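You operate a simulated robot arm through the tools that you are given. There is no shell and no other tool. Be economical: measure what you need, move in short steps, check, and stop when the job is done.

You are at the controls of a simulated robot arm. One attempt, no reset.

TASK
Put things in order on the top of the wooden table. At the end: the blue sponge stands where the pink sponge stood; the pink sponge stands on top of the brown bands carton; the green beaker stands where the white ladle stood; the white ladle stands where the blue sponge stood; whatever was shut is shut again. Leave all else as you found it, and nothing knocked over.

It is judged by the outcome, as a careful person would: the job done as asked, and still so three seconds after it is handed in. It fails if anything else is knocked over, pushed out of place, dropped, spilled or broken.

THE ROBOT
A 7-joint arm with a two-finger parallel gripper, fixed in place. Base frame: the origin is at the foot of the arm, x ahead of it, y to its left, z up; the work surface is at about z = 0. Readings come in mm, degrees, newtons and seconds.
With the tool pointing down near the work surface it reaches from about 240 to 620 mm from the base axis. Its first joint turns from -66.0 to 66.0 degrees. Payload 2.6 kg.
The tool frame sits at the grasp point between the pads (the TCP): z along the fingers, y along the line on which they close. The tips reach 30 mm beyond it. The gripper opens to 94 mm. The fingers are 28 mm wide and 10 mm thick; the gripper's body (50 by 96 mm) begins 55 mm behind the TCP.
Orientation is told as [roll, pitch, yaw] about the base's x, y, z axes, in that order, counted from this pose: with the fingers straight down and closing along the base's y, the tool's x points along the base's -x, its y along +y and its z along -z.

THE INTERFACE
- The arm moves only by the tool jog_arm. Its argument "motion" is a list of rows, each a list of 7 numbers: the shift along the tool's x, y, z in cm, then the turn, a rotation vector about the tool's x, y, z in degrees, then the finger opening in cm, from 0 to 9.4. In form: [[dx, dy, dz, rx, ry, rz, fingers], ...]. A call has 1 to 8 rows; each row shifts and turns the commanded pose from where the row before left it, along the tool's axes as they then stand. Rows are played at 5 a second. More than 50 mm and 8.6 degrees between two rows, or a gripper value outside its range, and nothing of the call is played. A pose out of reach is approached as far as the arm can. The call stops where the force on the tool passes 40 N (or 10 N more than at its start, if that is more) or the arm is blocked; 0.2 s more then pass. The fingers move at their own pace (about 72 mm/s each) and stop on an object; they squeeze with about 41 N. The grip force told is the motor's: it shows also when the fingers shut on nothing. Time passes only in rows, and 0.2 s behind the last, so rows that do not move let the fingers close. It gives the time, the measured TCP pose, the force on the tool (base axes), the opening and the grip force at its end, in the units of the frame above (readings bear some noise).
- Cameras (640 x 400 px; columns grow to the right, rows downward): "scene" is fixed at [20, 411.3, 581]; the picture's right is [-0.89, -0.46, 0.00], its down [-0.24, 0.48, -0.84] and it looks along [0.39, -0.75, -0.54] (base axes); focal length 375 px, centre (320, 200). "wrist" rides on the gripper at [-37, 0, -58] in the tool frame; the picture's right is [0.00, -1.00, 0.00], its down [0.97, 0.00, -0.24] and it looks along [0.24, 0.00, 0.97] (tool axes); focal length 218 px, centre (320, 200).
- get_image(camera): a new picture of that camera. No time passes.
- locate(camera, pixels): there is no depth. For up to 12 entries [column, row, z] of the newest picture of that camera ("zoom" is the newest enlarged one), the place [x, y] in the base frame at which the ray of that pixel passes the height z, good to about 2 mm, but the place of the scene camera against the robot may be out by one fixed shift of up to 25 mm in any direction. No time passes.
- enlarge(camera, box): a new picture of the part [left, top, right, bottom] of that camera's present view, enlarged. No time passes.
- job_done(): hands the job in; it is judged then, once.

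Keep the steps short. Do not move on a guess: measure, check each grasp and each placing, and mend mistakes. In all there are 80 turns and 54 pictures (those below and enlarged ones count). Leave the gripper open and the arm clear of the work at the hand-in unless told otherwise, and finish with a single line.

The tools are called after ">>>" by a JSON object that holds its "name" and its "arguments". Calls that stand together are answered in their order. jog_arm: Moves the arm, as the interface text tells. Its arguments: {"type":"object","properties":{"motion":{"type":"array"}},"required":["motion"]} The other tools are called the same way: get_image (camera) takes a picture; locate (camera, pixels) gives the place at which the rays of pixels pass given heights; enlarge (camera, box) takes an enlarged picture of a part of a camera's view; job_done () hands the job in.

At the start:

```text
time: 0.0
position: [361.9, -10.6, 264.7]
tool_rot: [0.0, 0.0, -0.1]
wrist_force: [1.4, 0.3, 0.7]
opening: 94.0
finger_force: 0.1
```

scene: 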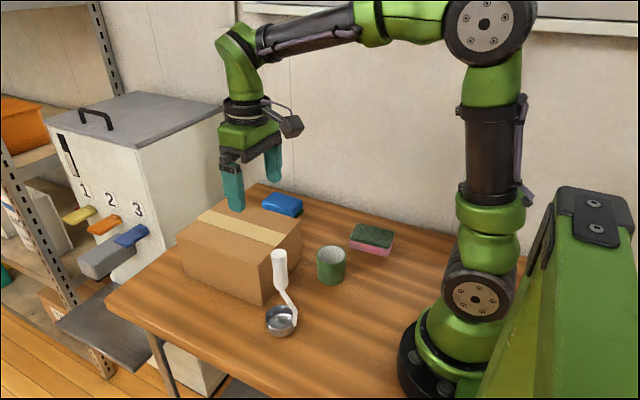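
wrist: 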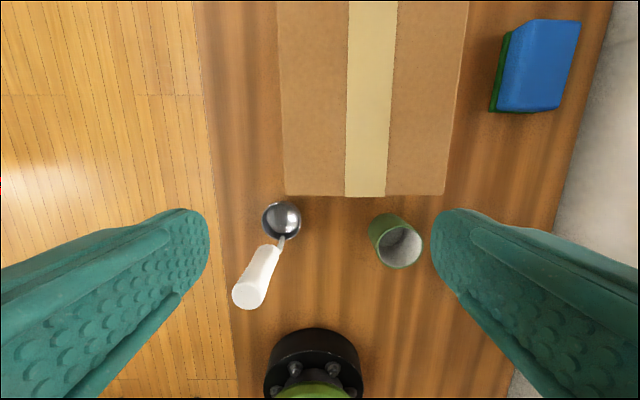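

I see the carton, the blue sponge, the pink/green sponge, the green beaker and the white-handled ladle. First I'll take closer views to measure them.

>>> {"name": "enlarge", "arguments": {"camera": "scene", "box": [160, 170, 420, 345]}}

>>> {"name": "get_image", "arguments": {"camera": "wrist"}}

>>> {"name": "locate", "arguments": {"camera": "wrist", "pixels": [[284, 196, 90], [444, 196, 90], [278, 0, 90], [468, 0, 90], [284, 196, 110], [444, 196, 110], [540, 65, 30], [282, 220, 30], [235, 300, 20], [265, 250, 20], [400, 247, 60], [400, 240, 0]]}}

>>> {"name": "locate", "arguments": {"camera": "scene", "pixels": [[264, 303, 0], [264, 254, 90], [302, 222, 90], [180, 238, 90], [255, 184, 90], [330, 284, 0], [331, 252, 70], [372, 237, 40], [371, 253, 0], [280, 335, 0], [280, 253, 80], [283, 205, 40]]}}

```text
2.29 times, centred on (290, 258) of scene
```

zoom: 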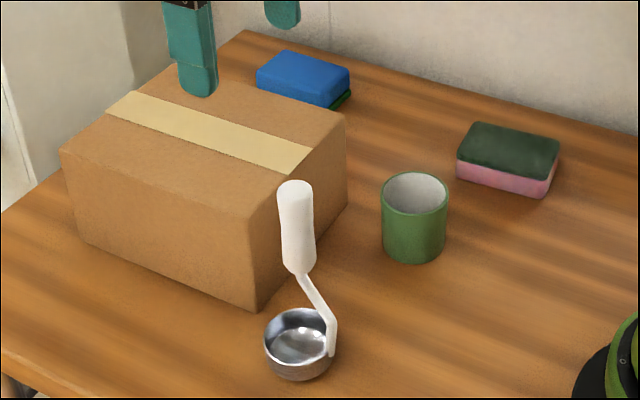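

```text
50 pictures are left
```

wrist: 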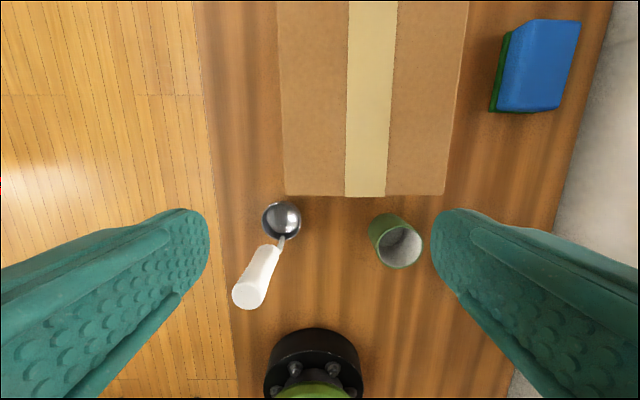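

```text
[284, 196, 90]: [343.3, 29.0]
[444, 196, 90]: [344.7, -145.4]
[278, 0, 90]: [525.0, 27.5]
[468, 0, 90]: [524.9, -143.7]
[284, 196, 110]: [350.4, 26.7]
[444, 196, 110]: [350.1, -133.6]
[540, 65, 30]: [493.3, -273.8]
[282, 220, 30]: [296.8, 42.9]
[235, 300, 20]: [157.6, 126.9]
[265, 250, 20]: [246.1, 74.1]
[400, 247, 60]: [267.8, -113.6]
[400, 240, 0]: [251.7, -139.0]
```

```text
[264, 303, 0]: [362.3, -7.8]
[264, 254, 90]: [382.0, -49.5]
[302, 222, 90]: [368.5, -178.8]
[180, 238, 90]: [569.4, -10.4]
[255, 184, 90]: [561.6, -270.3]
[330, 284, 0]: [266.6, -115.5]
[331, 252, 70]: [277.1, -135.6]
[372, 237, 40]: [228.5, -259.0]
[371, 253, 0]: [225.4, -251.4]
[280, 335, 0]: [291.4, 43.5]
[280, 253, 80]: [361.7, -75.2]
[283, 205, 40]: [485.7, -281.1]
```

The ladle stands upright (handle vertical), and nothing blocks the order pink, blue, ladle, beaker. I'll move the arm over to the pink sponge side (y about -200) at the same height and measure with the wrist camera.

>>> {"name": "jog_arm", "arguments": {"motion": [[0, -4.8, 0, 0, 0, 0, 9.4], [0, -4.8, 0, 0, 0, 0, 9.4], [0, -4.8, 0, 0, 0, 0, 9.4], [0, -4.8, 0, 0, 0, 0, 9.4], [-1, -4.8, 0, 0, 0, 0, 9.4], [0, 0, 0, 0, 0, 0, 9.4]]}}

>>> {"name": "get_image", "arguments": {"camera": "wrist"}}

```text
time: 1.4
position: [371.1, -253.3, 265.7]
tool_rot: [0.0, 0.0, 0.0]
wrist_force: [0.8, 0.8, -0.1]
opening: 93.9
finger_force: 0.1
```

```text
49 pictures are left
```

wrist: 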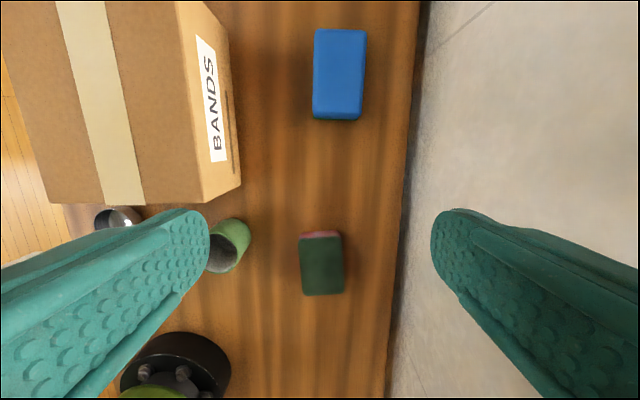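

Both sponges are visible: blue at (340,75), pink/green at (322,265). I'll get their corner coordinates.

>>> {"name": "locate", "arguments": {"camera": "wrist", "pixels": [[301, 238, 40], [341, 236, 40], [344, 292, 40], [303, 296, 40], [321, 233, 0], [315, 30, 40], [367, 32, 40], [362, 119, 40], [314, 116, 40], [338, 120, 0], [405, 200, 0], [396, 300, 0]]}}

>>> {"name": "locate", "arguments": {"camera": "wrist", "pixels": [[201, 204, 110], [241, 184, 0], [201, 204, 130], [180, 0, 110], [180, 0, 130], [48, 204, 130], [237, 165, 0], [231, 90, 0], [227, 222, 80], [232, 250, 0], [249, 235, 0], [212, 232, 80]]}}

>>> {"name": "enlarge", "arguments": {"camera": "wrist", "box": [200, 200, 360, 300]}}

```text
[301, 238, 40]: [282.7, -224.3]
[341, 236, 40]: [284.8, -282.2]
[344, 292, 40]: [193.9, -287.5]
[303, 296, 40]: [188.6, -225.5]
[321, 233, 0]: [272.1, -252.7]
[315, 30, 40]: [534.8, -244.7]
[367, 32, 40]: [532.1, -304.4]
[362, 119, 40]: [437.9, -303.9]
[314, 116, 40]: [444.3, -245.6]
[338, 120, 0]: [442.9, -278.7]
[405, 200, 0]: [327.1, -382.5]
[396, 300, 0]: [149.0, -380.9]
```

```text
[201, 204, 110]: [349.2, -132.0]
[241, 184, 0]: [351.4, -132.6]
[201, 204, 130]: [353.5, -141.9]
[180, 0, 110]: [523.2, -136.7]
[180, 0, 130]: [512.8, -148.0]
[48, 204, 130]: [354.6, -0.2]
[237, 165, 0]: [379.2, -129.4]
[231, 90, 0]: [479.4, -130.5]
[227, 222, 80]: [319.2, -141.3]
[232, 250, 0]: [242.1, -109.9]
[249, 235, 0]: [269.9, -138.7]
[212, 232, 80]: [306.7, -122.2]
```

```text
4.00 times, centred on (280, 250) of wrist
```

zoom: 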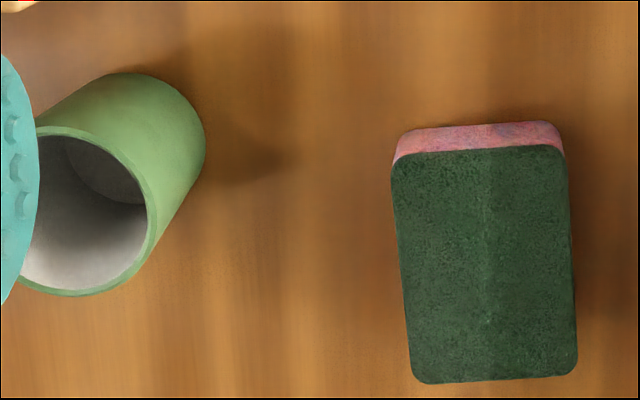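

>>> {"name": "locate", "arguments": {"camera": "zoom", "pixels": [[390, 160, 40], [566, 148, 40], [579, 376, 40], [411, 384, 40], [395, 135, 0], [558, 120, 0], [390, 160, 35], [566, 148, 35], [579, 376, 35], [411, 384, 35], [205, 150, 0], [130, 73, 0]]}}

>>> {"name": "enlarge", "arguments": {"camera": "wrist", "box": [260, 20, 420, 120]}}

>>> {"name": "enlarge", "arguments": {"camera": "scene", "box": [250, 180, 410, 280]}}

```text
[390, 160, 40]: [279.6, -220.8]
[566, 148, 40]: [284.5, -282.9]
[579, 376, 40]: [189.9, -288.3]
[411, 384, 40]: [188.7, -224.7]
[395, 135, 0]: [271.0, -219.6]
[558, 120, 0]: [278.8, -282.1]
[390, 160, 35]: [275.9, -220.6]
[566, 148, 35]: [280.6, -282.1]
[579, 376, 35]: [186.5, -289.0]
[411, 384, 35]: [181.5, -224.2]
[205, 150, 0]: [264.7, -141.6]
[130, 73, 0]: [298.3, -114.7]
```

```text
4.00 times, centred on (340, 70) of wrist
```

zoom: 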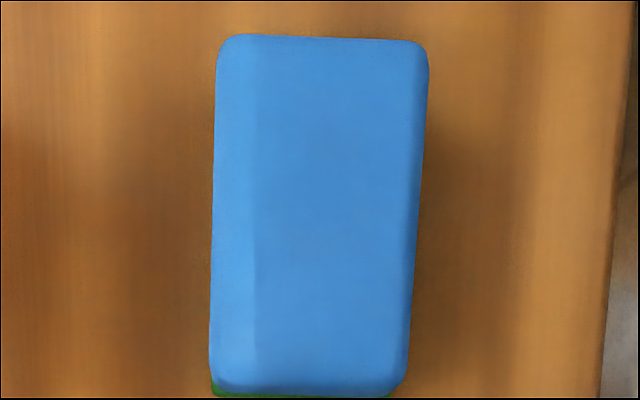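

```text
4.00 times, centred on (330, 230) of scene
```

zoom: 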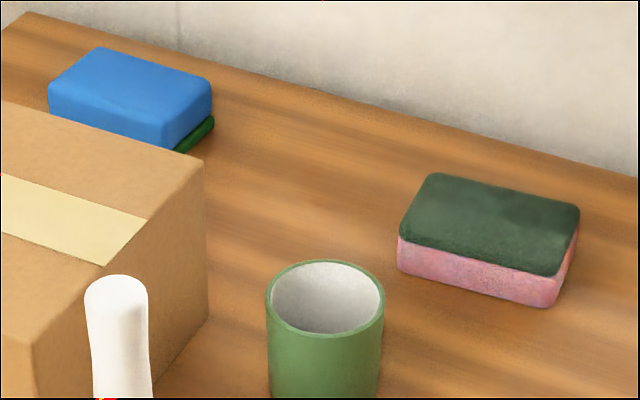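

The pink sponge is about 90×62×30 mm, centred near (228,-254) and yawed about +4°. The blue one is near (488,-275). I'll move above the pink sponge, down to z≈120, turned to match it, and check.

>>> {"name": "jog_arm", "arguments": {"motion": [[4.8, 0, 0, 0, 0, 0, 9.4], [4.8, 0, 0, 0, 0, 0, 9.4], [4.7, 0, 0, 0, 0, 0, 9.4], [0, 0, 4.8, 0, 0, 0, 9.4], [0, 0, 4.8, 0, 0, 0, 9.4], [0, 0, 4.9, 0, 0, -4, 9.4], [0, 0, 0, 0, 0, 0, 9.4]]}}

>>> {"name": "get_image", "arguments": {"camera": "wrist"}}

>>> {"name": "locate", "arguments": {"camera": "wrist", "pixels": [[320, 273, 30]]}}

```text
time: 3.0
position: [228.5, -250.7, 121.0]
tool_rot: [0.0, 0.0, 4.0]
wrist_force: [-0.2, -0.4, -0.2]
opening: 94.1
finger_force: 0.1
```

```text
45 pictures are left
```

wrist: 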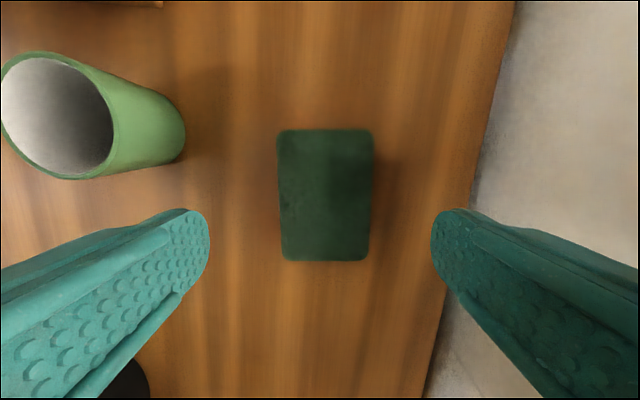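

```text
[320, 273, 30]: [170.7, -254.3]
```

>>> {"name": "locate", "arguments": {"camera": "wrist", "pixels": [[276, 129, 30], [374, 129, 30], [370, 261, 30], [282, 261, 30], [325, 190, 30], [185, 140, 0], [160, 165, 0], [276, 129, 25], [370, 261, 25]]}}

```text
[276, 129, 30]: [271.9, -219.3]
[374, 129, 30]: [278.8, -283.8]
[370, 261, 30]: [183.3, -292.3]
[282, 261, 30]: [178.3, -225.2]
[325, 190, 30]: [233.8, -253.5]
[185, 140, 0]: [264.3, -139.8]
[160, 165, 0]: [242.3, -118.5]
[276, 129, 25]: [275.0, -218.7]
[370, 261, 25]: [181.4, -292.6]
```

The sponge centre reads (228,-255), yaw ~5°. I'll shift 4 mm in -y, descend to z≈37 and close.

>>> {"name": "jog_arm", "arguments": {"motion": [[0, -0.45, 4.0, 0, 0, -1, 9.4], [0, 0, 3.0, 0, 0, 0, 9.4], [0, 0, 1.3, 0, 0, 0, 9.4], [0, 0, 0, 0, 0, 0, 6], [0, 0, 0, 0, 0, 0, 4], [0, 0, 0, 0, 0, 0, 4], [0, 0, 0, 0, 0, 0, 4]]}}

>>> {"name": "get_image", "arguments": {"camera": "wrist"}}

```text
time: 4.6
position: [227.6, -255.0, 35.8]
tool_rot: [-0.1, 0.0, 5.0]
wrist_force: [-0.4, 0.6, 8.4]
opening: 62.7
finger_force: 40.9
```

```text
44 pictures are left
```

wrist: 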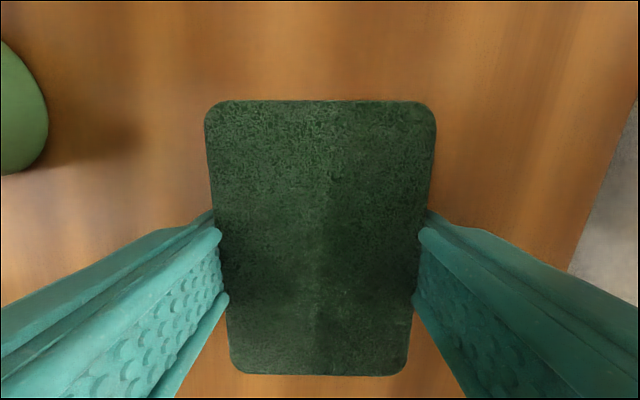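

Gripped at 62.7 mm. Lifting straight up, then checking the hold.

>>> {"name": "jog_arm", "arguments": {"motion": [[0, 0, -1.0, 0, 0, 0, 4], [0, 0, -4.5, 0, 0, 0, 4], [0, 0, -4.5, 0, 0, 0, 4], [0, 0, -4.5, 0, 0, 0, 4], [0, 0, -4.5, 0, 0, 5, 4], [0, 0, 0, 0, 0, 0, 4]]}}

>>> {"name": "get_image", "arguments": {"camera": "wrist"}}

>>> {"name": "get_image", "arguments": {"camera": "scene"}}

```text
time: 6.0
position: [227.8, -255.8, 228.6]
tool_rot: [0.0, 0.0, -0.1]
wrist_force: [0.5, 0.1, 0.5]
opening: 62.6
finger_force: 40.7
```

```text
43 pictures are left
```

wrist: 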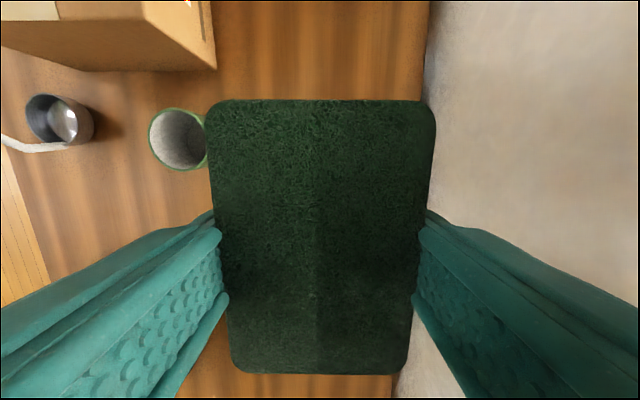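

```text
42 pictures are left
```

scene: 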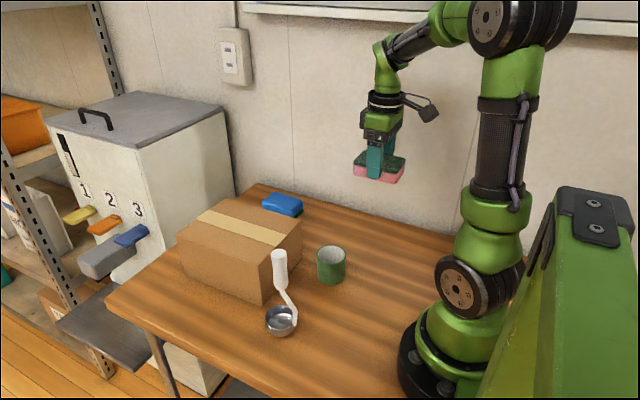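

Held level. Now traverse at z≈228 to above the carton's middle (≈(430,-53)).

>>> {"name": "jog_arm", "arguments": {"motion": [[-3.4, 3.4, 0, 0, 0, 0, 4], [-3.4, 3.4, 0, 0, 0, 0, 4], [-3.4, 3.4, 0, 0, 0, 0, 4], [-3.4, 3.4, 0, 0, 0, 0, 4], [-3.4, 3.4, 0, 0, 0, 0, 4], [-3.2, 3.2, 0, 0, 0, 0, 4], [0, 0, 0, 0, 0, 0, 4]]}}

>>> {"name": "get_image", "arguments": {"camera": "wrist"}}

>>> {"name": "get_image", "arguments": {"camera": "scene"}}

```text
time: 7.6
position: [430.6, -52.7, 225.9]
tool_rot: [0.0, 0.0, -0.1]
wrist_force: [0.6, 0.5, -0.1]
opening: 62.7
finger_force: 40.3
```

```text
41 pictures are left
```

wrist: 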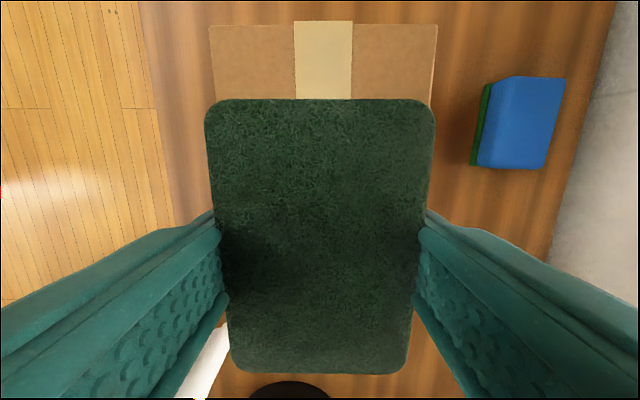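

```text
40 pictures are left
```

scene: 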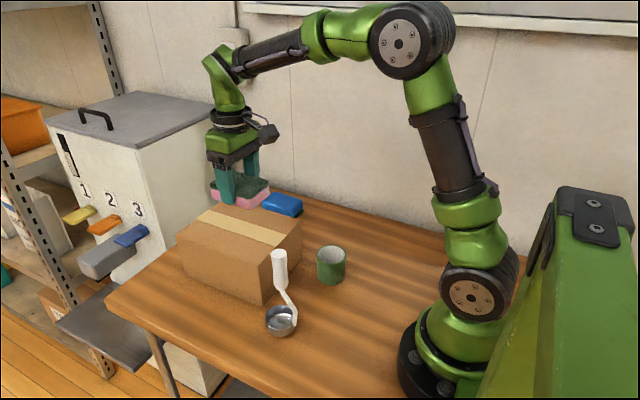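

>>> {"name": "locate", "arguments": {"camera": "wrist", "pixels": [[209, 25, 108], [437, 25, 108], [209, 25, 100], [437, 25, 100]]}}

```text
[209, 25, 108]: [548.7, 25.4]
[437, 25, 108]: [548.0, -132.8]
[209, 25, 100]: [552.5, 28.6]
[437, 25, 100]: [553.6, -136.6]
```

The carton spans x≈350–550, y≈-133–26, so its centre is (450,-53). I'll shift 2 cm forward, descend to z≈148, then feel for contact.

>>> {"name": "jog_arm", "arguments": {"motion": [[-2.0, 0, 0, 0, 0, 0, 4], [0, 0, 4.0, 0, 0, 0, 4], [0, 0, 2.5, 0, 0, 0, 4], [0, 0, 1.2, 0, 0, 0, 4], [0, 0, 0, 0, 0, 0, 4]]}}

>>> {"name": "enlarge", "arguments": {"camera": "scene", "box": [160, 140, 320, 240]}}

```text
time: 8.8
position: [451.0, -52.2, 150.5]
tool_rot: [0.0, -0.1, -0.1]
wrist_force: [0.4, -0.2, 0.1]
opening: 62.4
finger_force: 40.9
```

```text
4.00 times, centred on (240, 190) of scene
```

zoom: 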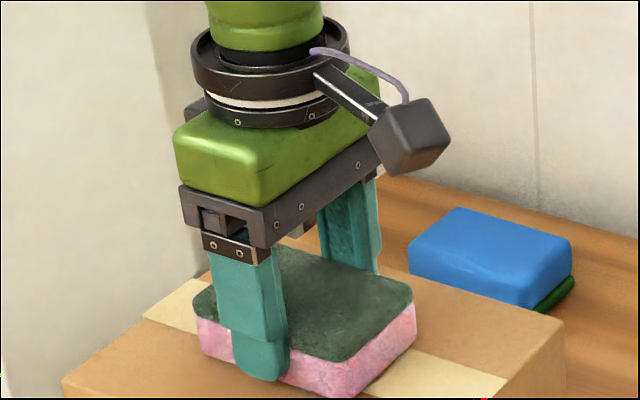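

No contact yet. I'll go down in 2 mm steps until the force shows.

>>> {"name": "jog_arm", "arguments": {"motion": [[0, 0, 0.2, 0, 0, 0, 4], [0, 0, 0.2, 0, 0, 0, 4], [0, 0, 0, 0, 0, 0, 4]]}}

```text
time: 9.6
position: [451.4, -53.5, 146.4]
tool_rot: [0.0, -0.1, 0.0]
wrist_force: [-0.9, 0.1, 8.9]
opening: 62.8
finger_force: 41.1
```

Contact at z=146.4. Release and rise.

>>> {"name": "jog_arm", "arguments": {"motion": [[0, 0, 0, 0, 0, 0, 7], [0, 0, 0, 0, 0, 0, 9.0], [0, 0, 0, 0, 0, 0, 9.0], [0, 0, -4.8, 0, 0, 0, 9.0], [0, 0, -4.8, 0, 0, 0, 9.0], [0, 0, 0, 0, 0, 0, 9.0]]}}

>>> {"name": "get_image", "arguments": {"camera": "wrist"}}

```text
time: 11.0
position: [452.3, -55.2, 241.3]
tool_rot: [0.1, -0.1, 0.0]
wrist_force: [-0.1, 0.4, -0.6]
opening: 89.8
finger_force: 0.1
```

```text
38 pictures are left
```

wrist: 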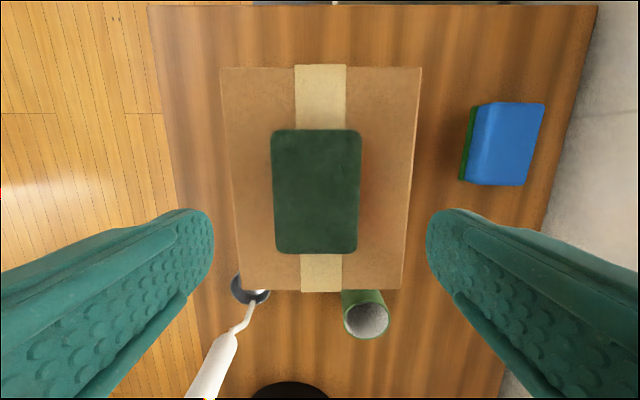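

Pink sponge sits well on the carton. Now over to the blue sponge (≈(487,-275)).

>>> {"name": "jog_arm", "arguments": {"motion": [[-0.7, -4.4, 0, 0, 0, 0, 9.4], [-0.7, -4.4, 0, 0, 0, 0, 9.4], [-0.7, -4.4, 0, 0, 0, 0, 9.4], [-0.7, -4.4, 0, 0, 0, 0, 9.4], [-0.7, -4.4, 0, 0, 0, 0, 9.4], [0, 0, 4.8, 0, 0, 0, 9.4], [0, 0, 4.8, 0, 0, 0, 9.4], [0, 0, 0, 0, 0, 0, 9.4]]}}

>>> {"name": "get_image", "arguments": {"camera": "wrist"}}

```text
time: 12.8
position: [488.4, -273.5, 145.3]
tool_rot: [-0.1, -0.1, 0.0]
wrist_force: [0.4, 0.0, 0.2]
opening: 94.1
finger_force: 0.1
```

```text
37 pictures are left
```

wrist: 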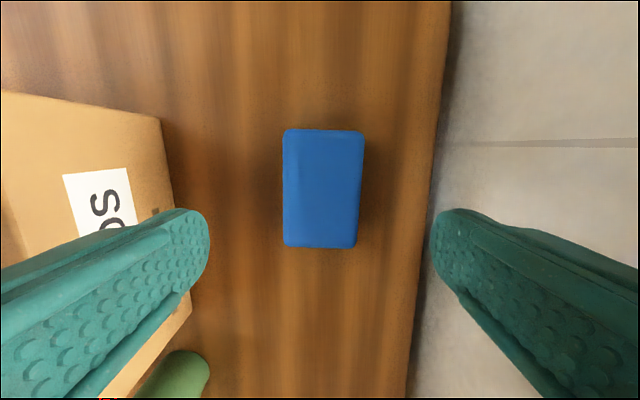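

>>> {"name": "locate", "arguments": {"camera": "wrist", "pixels": [[283, 128, 33], [365, 130, 33], [358, 249, 33], [284, 248, 33], [446, 100, 0], [425, 260, 0]]}}

>>> {"name": "enlarge", "arguments": {"camera": "wrist", "box": [240, 130, 400, 230]}}

```text
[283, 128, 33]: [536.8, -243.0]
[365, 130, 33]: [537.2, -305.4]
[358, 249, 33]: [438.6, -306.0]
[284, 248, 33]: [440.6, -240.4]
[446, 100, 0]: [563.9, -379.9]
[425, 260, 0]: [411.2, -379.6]
```

```text
4.00 times, centred on (320, 180) of wrist
```

zoom: 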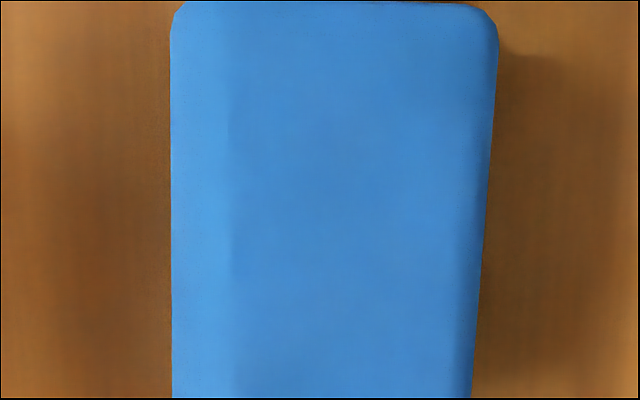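

Blue sponge centre is (488,-274), yaw ≈0 and matching the TCP. Descend to z≈37 and close.

>>> {"name": "jog_arm", "arguments": {"motion": [[0, 0, 4.8, 0, 0, 0, 9.4], [0, 0, 4.0, 0, 0, 0, 9.4], [0, 0, 2.0, 0, 0, 0, 9.4], [0, 0, 0, 0, 0, 0, 6], [0, 0, 0, 0, 0, 0, 4], [0, 0, 0, 0, 0, 0, 4], [0, 0, 0, 0, 0, 0, 4]]}}

```text
time: 14.4
position: [486.2, -272.4, 36.9]
tool_rot: [0.1, 0.0, 0.0]
wrist_force: [-0.1, -0.9, -0.1]
opening: 65.9
finger_force: 40.8
```

Gripped at 65.9 mm. Lift, move back along -x to above the pink sponge's old spot (228,-255), and turn to yaw 5°.

>>> {"name": "jog_arm", "arguments": {"motion": [[0, 0, -4.0, 0, 0, 0, 4], [0, 0, -4.5, 0, 0, 0, 4], [4.33, 0.3, 0, 0, 0, 0, 4], [4.33, 0.3, 0, 0, 0, 0, 4], [4.33, 0.3, 0, 0, 0, 0, 4], [4.33, 0.3, 0, 0, 0, 0, 4], [4.33, 0.3, 0, 0, 0, 0, 4], [4.33, 0.3, 0, 0, 0, -5, 4]]}}

>>> {"name": "get_image", "arguments": {"camera": "wrist"}}

```text
time: 16.2
position: [226.2, -253.8, 123.1]
tool_rot: [0.1, 0.0, 5.1]
wrist_force: [0.2, 0.0, -0.2]
opening: 65.2
finger_force: 40.8
```

```text
35 pictures are left
```

wrist: 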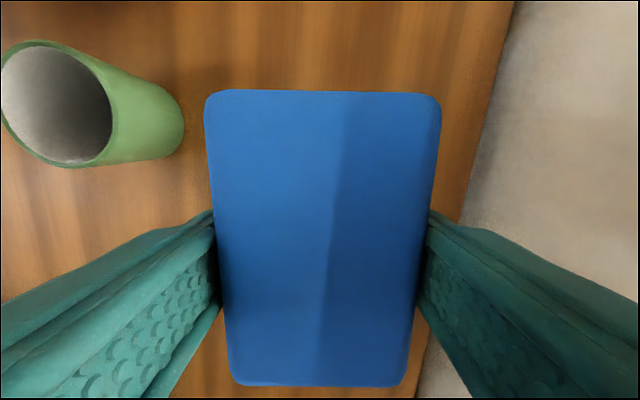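

Held straight. Descend to z≈37.

>>> {"name": "jog_arm", "arguments": {"motion": [[0, -0.1, 4.5, 0, 0, 0, 4], [0, 0, 3.0, 0, 0, 0, 4], [0, 0, 0.8, 0, 0, 0, 4], [0, 0, 0.2, 0, 0, 0, 4], [0, 0, 0, 0, 0, 0, 4]]}}

```text
time: 17.4
position: [226.4, -256.4, 36.7]
tool_rot: [0.0, -0.1, 5.0]
wrist_force: [0.0, 0.4, -0.4]
opening: 65.2
finger_force: 40.5
```

>>> {"name": "jog_arm", "arguments": {"motion": [[0, 0.1, 0.1, 0, 0, 0, 4], [0, 0, 0.1, 0, 0, 0, 4], [0, 0, 0, 0, 0, 0, 4]]}}

```text
time: 18.2
position: [226.1, -254.9, 36.7]
tool_rot: [0.0, 0.1, 5.0]
wrist_force: [-2.8, 3.1, 11.6]
opening: 64.9
finger_force: 40.7
```

Contact (11.6 N). Release and rise.

>>> {"name": "jog_arm", "arguments": {"motion": [[0, 0, 0, 0, 0, 0, 7], [0, 0, 0, 0, 0, 0, 9.4], [0, 0, 0, 0, 0, 0, 9.4], [0, 0, -4.8, 0, 0, 0, 9.4], [0, 0, -4.8, 0, 0, 5, 9.4], [0, 0, -4.8, 0, 0, 0, 9.4], [0, 0, -4.8, 0, 0, 0, 9.4], [0, 0, 0, 0, 0, 0, 9.4]]}}

>>> {"name": "get_image", "arguments": {"camera": "wrist"}}

>>> {"name": "enlarge", "arguments": {"camera": "scene", "box": [180, 170, 420, 345]}}

```text
time: 20.0
position: [225.0, -256.6, 229.7]
tool_rot: [0.0, 0.0, 0.0]
wrist_force: [-0.6, 0.0, 1.0]
opening: 93.9
finger_force: 0.1
```

```text
34 pictures are left
```

wrist: 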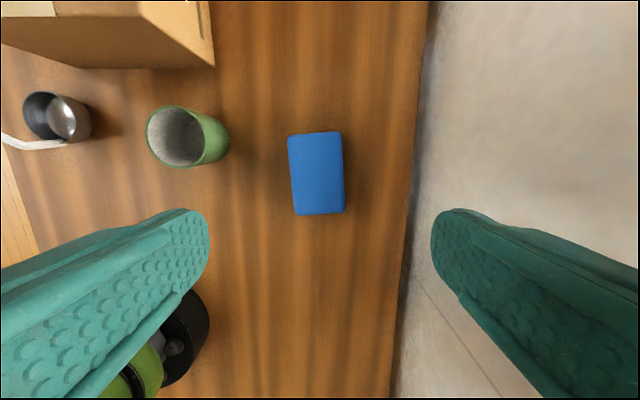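

```text
2.29 times, centred on (300, 258) of scene
```

zoom: 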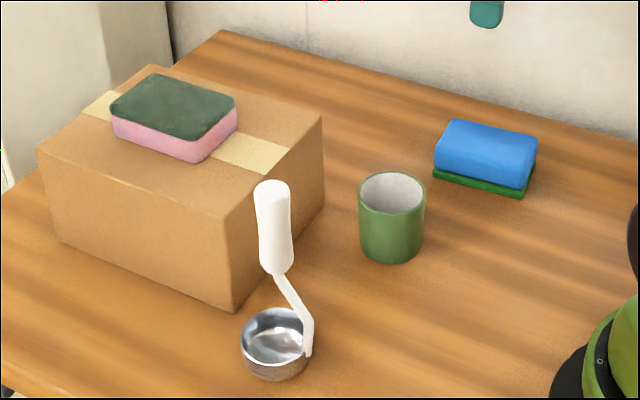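

Both sponges are as wanted. Now on to the ladle; I'll go over to view it from above.

>>> {"name": "jog_arm", "arguments": {"motion": [[-1.8, 4.2, -0.9, 0, 0, 0, 9.4], [-1.8, 4.2, -0.9, 0, 0, 0, 9.4], [-1.8, 4.2, -0.9, 0, 0, 0, 9.4], [-1.8, 4.2, -0.9, 0, 0, 0, 9.4], [-1.8, 4.2, -0.9, 0, 0, 0, 9.4], [-1.8, 4.2, -0.9, 0, 0, 0, 9.4], [-1.8, 4.2, -0.9, 0, 0, 0, 9.4], [0, 0, 0, 0, 0, 0, 9.4]]}}

>>> {"name": "get_image", "arguments": {"camera": "wrist"}}

```text
time: 21.8
position: [353.0, 38.8, 291.7]
tool_rot: [-0.1, 0.0, 0.0]
wrist_force: [-0.9, 1.2, -0.2]
opening: 94.2
finger_force: 0.0
```

```text
32 pictures are left
```

wrist: 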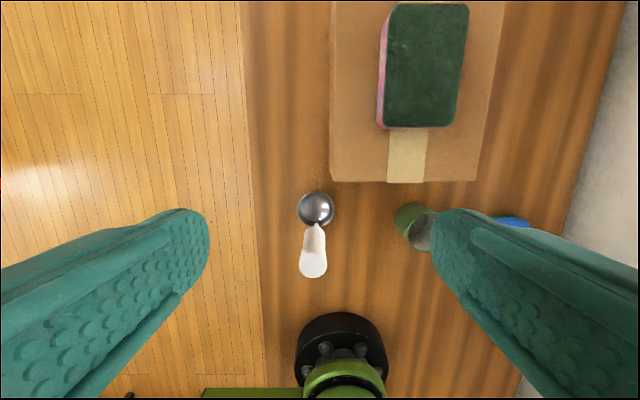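

>>> {"name": "enlarge", "arguments": {"camera": "wrist", "box": [240, 180, 400, 280]}}

>>> {"name": "enlarge", "arguments": {"camera": "scene", "box": [220, 240, 348, 340]}}

```text
4.00 times, centred on (320, 230) of wrist
```

zoom: 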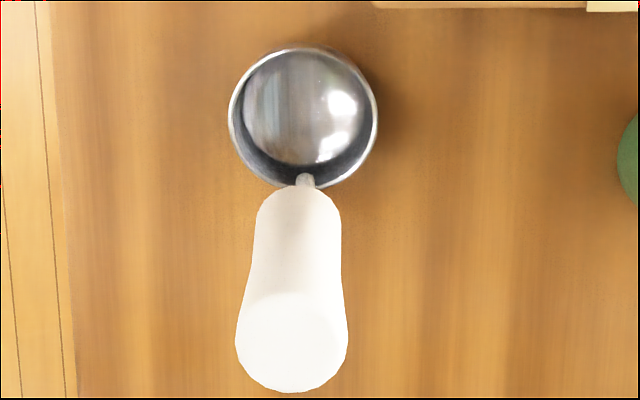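

```text
4.00 times, centred on (284, 290) of scene
```

zoom: 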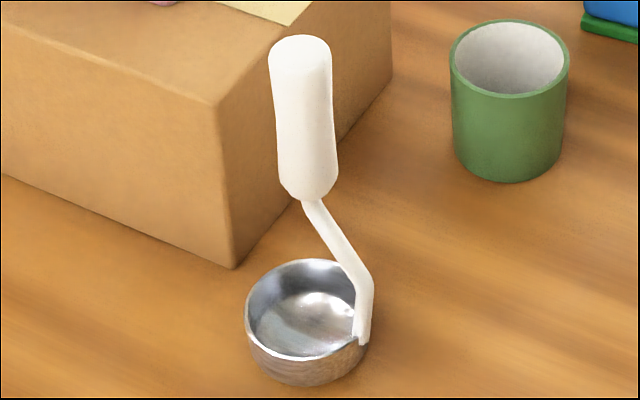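

I'll triangulate the handle top and bowl from both cameras.

>>> {"name": "locate", "arguments": {"camera": "wrist", "pixels": [[313, 265.5, 120], [313, 265.5, 140], [313, 265.5, 160], [313, 265.5, 180], [315.75, 209, 35], [297.25, 209, 35], [334.5, 209, 35], [316, 226, 35], [315.75, 191, 35], [315, 227, 85], [438, 240, 0], [404, 218, 0]]}}

>>> {"name": "locate", "arguments": {"camera": "scene", "pixels": [[279, 253.5, 120], [279, 253.5, 140], [279, 253.5, 160], [279, 253.5, 180], [281, 288, 80], [281, 288, 90], [281, 288, 100], [280.5, 318, 35], [294, 327, 35], [262.5, 306.5, 0], [261, 264.5, 110], [254, 222.7, 110]]}}

```text
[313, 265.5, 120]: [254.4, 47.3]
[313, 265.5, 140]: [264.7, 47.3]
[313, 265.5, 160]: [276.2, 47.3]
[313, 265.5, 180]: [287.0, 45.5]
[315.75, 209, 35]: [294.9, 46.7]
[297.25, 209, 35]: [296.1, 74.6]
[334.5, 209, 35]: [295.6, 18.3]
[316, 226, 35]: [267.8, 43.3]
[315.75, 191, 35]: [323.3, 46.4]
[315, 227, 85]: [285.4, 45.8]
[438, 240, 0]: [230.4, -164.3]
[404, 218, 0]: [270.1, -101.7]
```

```text
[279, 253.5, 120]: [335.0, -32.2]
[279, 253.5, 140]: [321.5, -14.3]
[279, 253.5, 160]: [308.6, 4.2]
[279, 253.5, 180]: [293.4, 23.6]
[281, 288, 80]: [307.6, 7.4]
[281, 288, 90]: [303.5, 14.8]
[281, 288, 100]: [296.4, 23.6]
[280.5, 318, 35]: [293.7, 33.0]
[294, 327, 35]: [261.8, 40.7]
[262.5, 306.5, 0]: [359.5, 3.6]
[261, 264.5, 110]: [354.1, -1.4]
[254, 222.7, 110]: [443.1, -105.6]
```

The handle top is at about z≈185, (290,45), the bowl centre about (295,46). I'll move above the handle, lower to z≈222 (tips above the handle top) and check alignment.

>>> {"name": "jog_arm", "arguments": {"motion": [[3.1, 0.3, 0, 0, 0, 0, 9.4], [3.1, 0.3, 0, 0, 0, 0, 9.4], [0, 0, 3.5, 0, 0, 0, 9.4], [0, 0, 3.4, 0, 0, 0, 9.4], [0, 0, 0, 0, 0, 0, 9.4]]}}

>>> {"name": "get_image", "arguments": {"camera": "wrist"}}

>>> {"name": "enlarge", "arguments": {"camera": "scene", "box": [220, 150, 380, 350]}}

```text
time: 23.0
position: [291.3, 45.7, 224.2]
tool_rot: [0.0, -0.1, 0.0]
wrist_force: [0.2, -0.1, 0.4]
opening: 94.0
finger_force: 0.1
```

```text
29 pictures are left
```

wrist: 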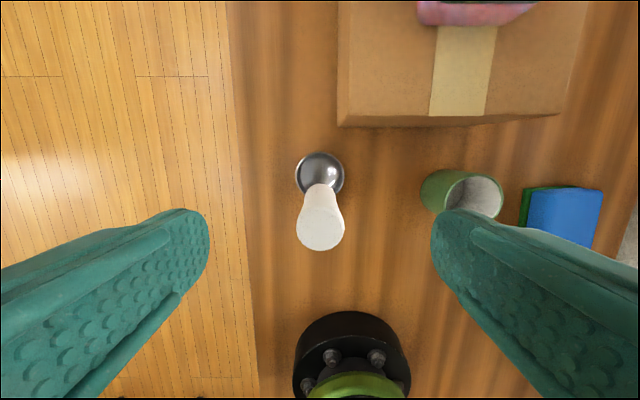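

```text
2.00 times, centred on (300, 250) of scene
```

zoom: 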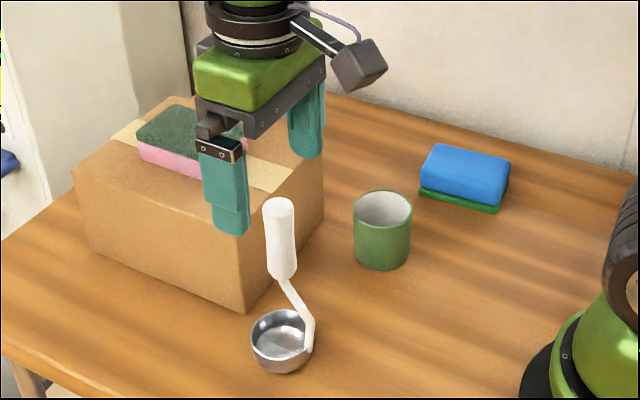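

Handle top is at about (287,46,175), centred between the fingers. I'll shift 4 mm toward it, descend to z≈142 and close gently.

>>> {"name": "jog_arm", "arguments": {"motion": [[0.4, 0, 2.5, 0, 0, 0, 9.4], [0, 0, 3.0, 0, 0, 0, 9.4], [0, 0, 2.7, 0, 0, 0, 9.4], [0, 0, 0, 0, 0, 0, 7], [0, 0, 0, 0, 0, 0, 4.5], [0, 0, 0, 0, 0, 0, 4.5]]}}

>>> {"name": "get_image", "arguments": {"camera": "wrist"}}

```text
time: 24.4
position: [288.3, 46.1, 140.6]
tool_rot: [0.0, 0.0, 0.0]
wrist_force: [-0.1, -0.7, 0.0]
opening: 44.9
finger_force: 0.0
```

```text
27 pictures are left
```

wrist: 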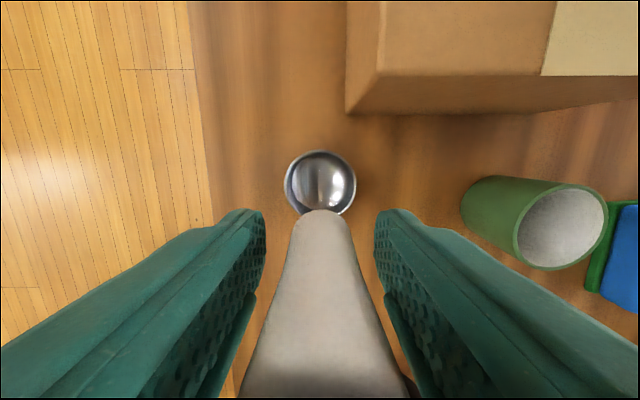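

Handle centred at column ~320 between the pads. I'll record the bowl position and close on the handle.

>>> {"name": "locate", "arguments": {"camera": "wrist", "pixels": [[320, 184, 30], [284, 184, 30], [357, 184, 30], [320, 150, 30], [462, 210, 0], [500, 245, 0], [565, 227, 80]]}}

>>> {"name": "jog_arm", "arguments": {"motion": [[0, 0, 0, 0, 0, 0, 3.0], [0, 0, 0, 0, 0, 0, 2.0], [0, 0, 0, 0, 0, 0, 1.0], [0, 0, 0, 0, 0, 0, 1.0], [0, 0, 0, 0, 0, 0, 1.0]]}}

```text
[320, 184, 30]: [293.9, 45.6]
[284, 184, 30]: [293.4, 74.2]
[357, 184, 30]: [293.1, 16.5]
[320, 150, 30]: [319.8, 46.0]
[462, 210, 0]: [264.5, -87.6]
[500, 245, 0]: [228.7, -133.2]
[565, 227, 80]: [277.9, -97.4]
```

```text
time: 25.6
position: [287.9, 44.7, 140.6]
tool_rot: [0.0, 0.1, 0.0]
wrist_force: [-0.6, 0.0, -0.4]
opening: 23.2
finger_force: 41.3
```

Gripped at 23.2 mm. Lift 12.6 cm and look.

>>> {"name": "jog_arm", "arguments": {"motion": [[0, 0, -0.6, 0, 0, 0, 1.0], [0, 0, -4.0, 0, 0, 0, 1.0], [0, 0, -4.0, 0, 0, 0, 1.0], [0, 0, -4.0, 0, 0, 0, 1.0], [0, 0, 0, 0, 0, 0, 1.0]]}}

>>> {"name": "get_image", "arguments": {"camera": "scene"}}

>>> {"name": "get_image", "arguments": {"camera": "wrist"}}

```text
time: 26.8
position: [286.4, 46.0, 265.9]
tool_rot: [0.0, 0.0, 0.0]
wrist_force: [0.1, 0.6, -1.8]
opening: 23.0
finger_force: 41.1
```

```text
26 pictures are left
```

scene: 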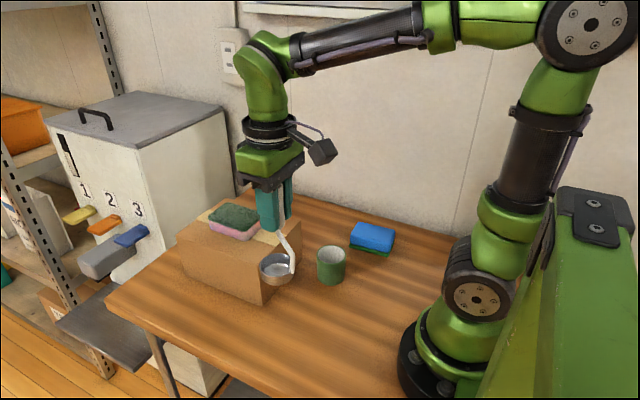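

```text
25 pictures are left
```

wrist: 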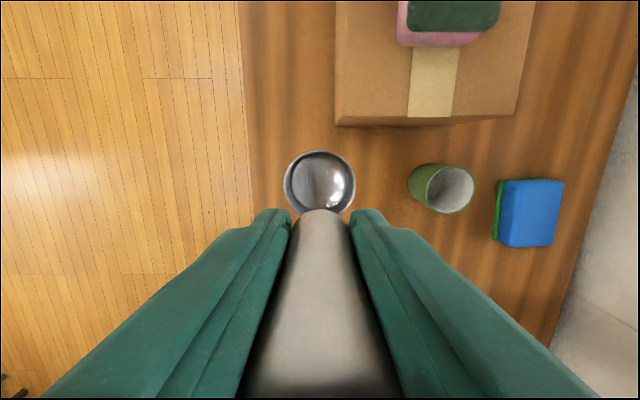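

Ladle hangs upright, bowl still at (320,184). Travel along -y at this height, clear of the carton and above the beaker.

>>> {"name": "jog_arm", "arguments": {"motion": [[0, -4.57, 0, 0, 0, 0, 1.0], [0, -4.57, 0, 0, 0, 0, 1.0], [0, -4.57, 0, 0, 0, 0, 1.0], [0, -4.57, 0, 0, 0, 0, 1.0], [0, -4.57, 0, 0, 0, 0, 1.0], [0, -4.57, 0, 0, 0, 0, 1.0], [0, -4.57, 0, 0, 0, 0, 1.0], [0, 0, 0, 0, 0, 0, 1.0]]}}

>>> {"name": "jog_arm", "arguments": {"motion": [[-4.0, 0, 0, 0, 0, 0, 1.0], [-4.0, 0, 0, 0, 0, 0, 1.0], [-4.0, 0, 0, 0, 0, 0, 1.0], [-4.0, 0, 0, 0, 0, 0, 1.0], [-4.0, 0, 0, 0, 0, 0, 1.0], [0, 0, 0, 0, 0, 0, 1.0]]}}

>>> {"name": "get_image", "arguments": {"camera": "wrist"}}

```text
time: 28.6
position: [285.4, -277.3, 266.4]
tool_rot: [0.1, 0.0, 0.0]
wrist_force: [-0.4, 0.5, -2.1]
opening: 22.9
finger_force: 41.5
```

```text
time: 30.0
position: [485.9, -275.6, 266.5]
tool_rot: [0.0, 0.1, 0.0]
wrist_force: [0.8, 0.3, -0.8]
opening: 23.0
finger_force: 40.7
```

```text
24 pictures are left
```

wrist: 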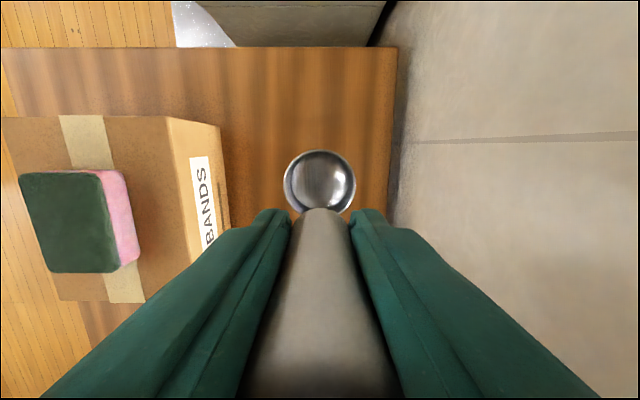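

Bowl is at about (490,-275). Descend to z≈143.

>>> {"name": "jog_arm", "arguments": {"motion": [[0.1, 0.1, 4.0, 0, 0, 0, 1.0], [0, 0, 4.0, 0, 0, 0, 1.0], [0, 0, 3.0, 0, 0, 0, 1.0], [0, 0, 1.2, 0, 0, 0, 1.0], [0, 0, 0, 0, 0, 0, 1.0]]}}

```text
time: 31.2
position: [484.1, -273.8, 145.1]
tool_rot: [0.0, 0.0, -0.1]
wrist_force: [-0.2, 0.5, -2.1]
opening: 23.4
finger_force: 41.2
```

>>> {"name": "jog_arm", "arguments": {"motion": [[0, 0, 0.2, 0, 0, 0, 1.0], [0, 0, 0.15, 0, 0, 0, 1.0], [0, 0, 0, 0, 0, 0, 1.0]]}}

```text
time: 32.0
position: [485.5, -273.7, 141.5]
tool_rot: [0.0, 0.0, 0.0]
wrist_force: [-0.5, 0.0, -1.4]
opening: 23.2
finger_force: 41.4
```

>>> {"name": "jog_arm", "arguments": {"motion": [[0, 0, 0.1, 0, 0, 0, 1.0], [0, 0, 0.1, 0, 0, 0, 1.0], [0, 0, 0, 0, 0, 0, 1.0]]}}

```text
time: 32.8
position: [485.6, -274.4, 141.2]
tool_rot: [-0.1, -0.3, -0.1]
wrist_force: [-6.6, 3.3, 26.2]
opening: 23.1
finger_force: 40.6
```

Contact at 26 N: pressing slightly. Back off 1 mm, then open.

>>> {"name": "jog_arm", "arguments": {"motion": [[0, 0, -0.1, 0, 0, 0, 1.0], [0, 0, 0, 0, 0, 0, 1.0]]}}

```text
time: 33.4
position: [486.4, -274.8, 141.0]
tool_rot: [-0.1, -0.1, 0.1]
wrist_force: [0.8, 1.4, 21.4]
opening: 22.6
finger_force: 40.8
```

>>> {"name": "jog_arm", "arguments": {"motion": [[0, 0, -0.1, 0, 0, 0, 1.0], [0, 0, 0, 0, 0, 0, 1.0]]}}

```text
time: 34.0
position: [485.8, -274.6, 140.6]
tool_rot: [0.0, -0.1, 0.1]
wrist_force: [5.2, -0.4, 13.6]
opening: 23.0
finger_force: 41.6
```

Contact force is now moderate; open the fingers in steps and look.

>>> {"name": "jog_arm", "arguments": {"motion": [[0, 0, 0, 0, 0, 0, 2.6], [0, 0, 0, 0, 0, 0, 3.5], [0, 0, 0, 0, 0, 0, 5.0], [0, 0, 0, 0, 0, 0, 7.0], [0, 0, 0, 0, 0, 0, 9.4], [0, 0, 0, 0, 0, 0, 9.4]]}}

>>> {"name": "get_image", "arguments": {"camera": "wrist"}}

```text
time: 35.4
position: [485.5, -274.5, 140.3]
tool_rot: [0.0, 0.0, 0.0]
wrist_force: [-0.1, -0.1, -0.2]
opening: 93.9
finger_force: 0.1
```

```text
23 pictures are left
```

wrist: 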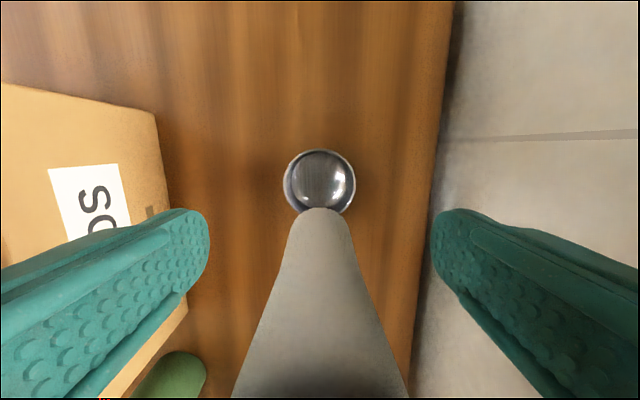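

Ladle stands free. Rise straight up, then move toward the beaker.

>>> {"name": "jog_arm", "arguments": {"motion": [[0, 0, -4.5, 0, 0, 0, 9.4], [0, 0, -4.5, 0, 0, 0, 9.4], [0, 0, -3.0, 0, 0, 0, 9.4], [4.0, 2.8, 0, 0, 0, 0, 9.4], [4.0, 2.8, 0, 0, 0, 0, 9.4], [4.0, 2.8, 0, 0, 0, 0, 9.4], [4.0, 2.8, 0, 0, 0, 0, 9.4], [4.0, 2.8, 0, 0, 0, 0, 9.4]]}}

>>> {"name": "get_image", "arguments": {"camera": "wrist"}}

>>> {"name": "get_image", "arguments": {"camera": "scene"}}

```text
time: 37.2
position: [287.3, -133.8, 259.0]
tool_rot: [0.0, 0.0, 0.1]
wrist_force: [0.1, 0.5, 0.2]
opening: 94.2
finger_force: 0.1
```

```text
22 pictures are left
```

wrist: 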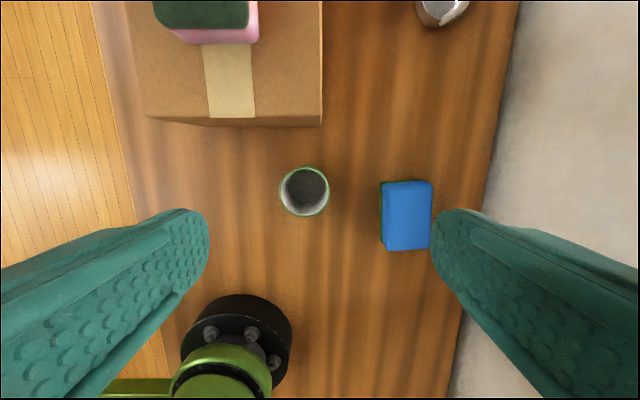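

```text
21 pictures are left
```

scene: 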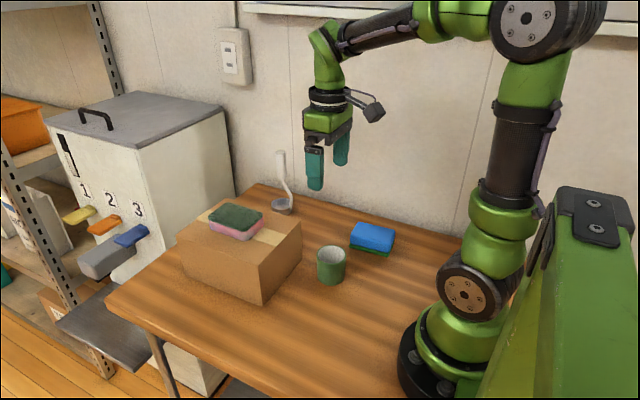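

The ladle stands upright at the blue spot. Measure the beaker: rim centre at (305,192), rim from 279 to 330.

>>> {"name": "enlarge", "arguments": {"camera": "wrist", "box": [260, 150, 356, 230]}}

>>> {"name": "locate", "arguments": {"camera": "wrist", "pixels": [[305, 192, 60], [305, 192, 70], [279, 192, 65], [330, 192, 65], [305, 167, 65], [305, 217, 65], [305, 188, 0]]}}

>>> {"name": "locate", "arguments": {"camera": "scene", "pixels": [[331, 254, 60], [331, 254, 70], [331, 254, 80], [331, 285, 0], [330, 276, 0]]}}

```text
5.00 times, centred on (308, 190) of wrist
```

zoom: 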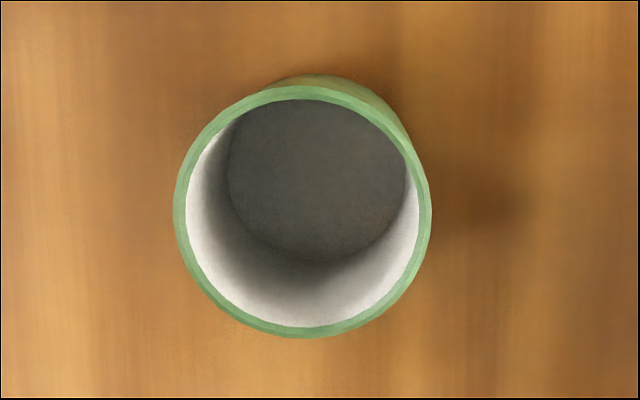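

```text
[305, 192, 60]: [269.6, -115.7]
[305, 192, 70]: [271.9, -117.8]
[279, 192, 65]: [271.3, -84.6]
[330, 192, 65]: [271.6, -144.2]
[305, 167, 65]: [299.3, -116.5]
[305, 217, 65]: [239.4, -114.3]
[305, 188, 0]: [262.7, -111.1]
```

```text
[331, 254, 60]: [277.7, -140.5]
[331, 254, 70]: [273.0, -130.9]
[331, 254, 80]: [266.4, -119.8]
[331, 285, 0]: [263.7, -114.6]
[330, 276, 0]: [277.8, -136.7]
```

The beaker is empty, about 58 mm across, centred ≈(269,-116). I'll align over it with yaw +15° (keeps the wrist camera clear of the carton when placing), lower to z≈130 and check.

>>> {"name": "jog_arm", "arguments": {"motion": [[1.8, 1.8, 0, 0, 0, 0, 9.4], [0, 0, 4.3, 0, 0, -7.5, 9.4], [0, 0, 4.3, 0, 0, -7.5, 9.4], [0, 0, 4.3, 0, 0, 0, 9.4], [0, 0, 0, 0, 0, 0, 9.4]]}}

>>> {"name": "get_image", "arguments": {"camera": "wrist"}}

```text
time: 38.4
position: [267.8, -117.5, 130.6]
tool_rot: [0.0, 0.0, 15.1]
wrist_force: [-0.2, -0.3, 0.5]
opening: 94.0
finger_force: 0.1
```

```text
19 pictures are left
```

wrist: 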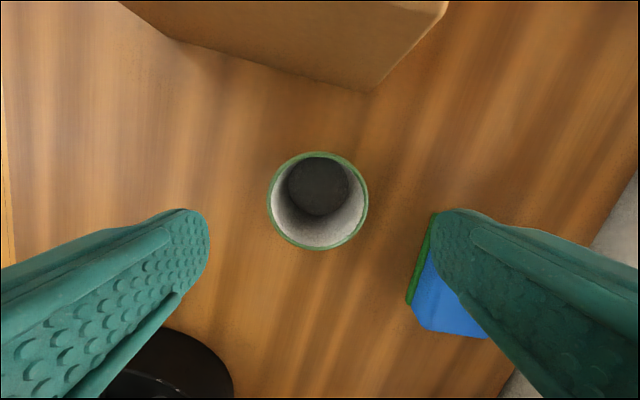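

>>> {"name": "locate", "arguments": {"camera": "wrist", "pixels": [[318.5, 201, 65], [318.5, 201, 75], [317, 187, 4], [267, 201, 65], [369, 201, 65], [436, 215, 0], [407, 303, 0], [415, 325, 0]]}}

```text
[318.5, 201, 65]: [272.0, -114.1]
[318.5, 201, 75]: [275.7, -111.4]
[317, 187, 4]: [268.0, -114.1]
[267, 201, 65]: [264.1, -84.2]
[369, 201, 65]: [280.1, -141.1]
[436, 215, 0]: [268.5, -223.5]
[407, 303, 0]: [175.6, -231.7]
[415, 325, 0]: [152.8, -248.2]
```

Beaker centre ≈(270.5,-114.5). Small correction, descend to z≈54 and close softly in steps.

>>> {"name": "jog_arm", "arguments": {"motion": [[-0.34, 0.22, 2.5, 0, 0, 0, 9.4], [0, 0, 3.0, 0, 0, 0, 9.4], [0, 0, 2.2, 0, 0, 0, 9.4], [0, 0, 0, 0, 0, 0, 7.5], [0, 0, 0, 0, 0, 0, 6.5], [0, 0, 0, 0, 0, 0, 5.4], [0, 0, 0, 0, 0, 0, 5.4]]}}

>>> {"name": "get_image", "arguments": {"camera": "wrist"}}

```text
time: 40.0
position: [270.8, -114.7, 54.2]
tool_rot: [0.0, 0.0, 15.0]
wrist_force: [0.1, 0.2, -0.1]
opening: 61.8
finger_force: 40.7
```

```text
18 pictures are left
```

wrist: 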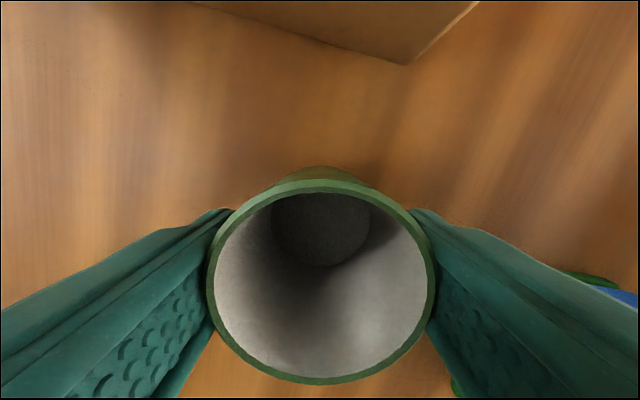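

Gripped at 61.8 mm. Lift 6 cm and carry to above the ladle's old spot (292,46).

>>> {"name": "jog_arm", "arguments": {"motion": [[0, 0, -1.0, 0, 0, 0, 5.4], [0, 0, -4.5, 0, 0, 0, 5.4], [-1.55, 3.75, 0, 0, 0, 0, 5.4], [-1.55, 3.75, 0, 0, 0, 0, 5.4], [-1.55, 3.75, 0, 0, 0, 0, 5.4], [-1.55, 3.75, 0, 0, 0, 0, 5.4], [0, 0, 0, 0, 0, 0, 5.4]]}}

>>> {"name": "get_image", "arguments": {"camera": "scene"}}

```text
time: 41.6
position: [291.5, 48.5, 109.5]
tool_rot: [0.1, 0.0, 14.9]
wrist_force: [0.7, 0.8, -1.0]
opening: 61.3
finger_force: 41.1
```

```text
17 pictures are left
```

scene: 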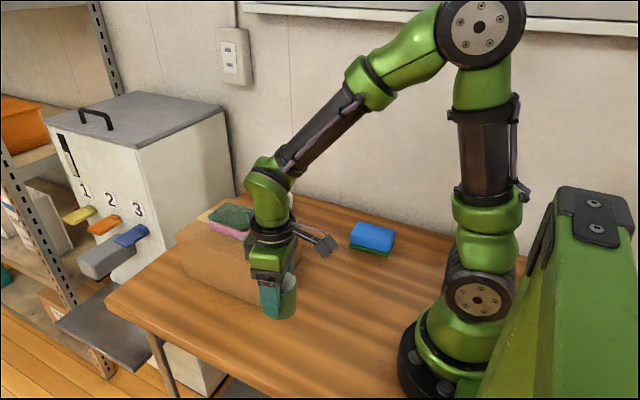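

Everything clear. Correct y by -2.5 mm and descend to z≈56.

>>> {"name": "jog_arm", "arguments": {"motion": [[0.06, -0.24, 2.5, 0, 0, 0, 5.4], [0, 0, 2.0, 0, 0, 0, 5.4], [0, 0, 0.7, 0, 0, 0, 5.4], [0, 0, 0, 0, 0, 0, 5.4]]}}

```text
time: 42.6
position: [291.8, 44.9, 58.1]
tool_rot: [0.0, 0.0, 15.1]
wrist_force: [-0.3, -0.9, -0.9]
opening: 61.0
finger_force: 40.8
```

>>> {"name": "jog_arm", "arguments": {"motion": [[0, 0, 0.2, 0, 0, 0, 5.4], [0, 0, 0.1, 0, 0, 0, 5.4], [0, 0, 0, 0, 0, 0, 5.4]]}}

```text
time: 43.4
position: [291.0, 44.5, 54.5]
tool_rot: [0.0, 0.0, 15.0]
wrist_force: [-1.0, 0.4, -0.3]
opening: 61.0
finger_force: 40.8
```

>>> {"name": "jog_arm", "arguments": {"motion": [[0, 0.05, 0.1, 0, 0, 0, 5.4], [0, 0, 0, 0, 0, 0, 5.4]]}}

```text
time: 44.0
position: [291.8, 45.4, 54.8]
tool_rot: [0.1, -0.1, 15.0]
wrist_force: [-0.7, 0.1, -0.2]
opening: 61.2
finger_force: 41.0
```

>>> {"name": "jog_arm", "arguments": {"motion": [[0, 0, 0.1, 0, 0, 0, 5.4], [0, 0, 0, 0, 0, 0, 5.4]]}}

```text
time: 44.6
position: [291.3, 45.8, 53.6]
tool_rot: [0.0, 0.0, 15.0]
wrist_force: [-5.7, -1.3, 26.2]
opening: 60.9
finger_force: 41.2
```

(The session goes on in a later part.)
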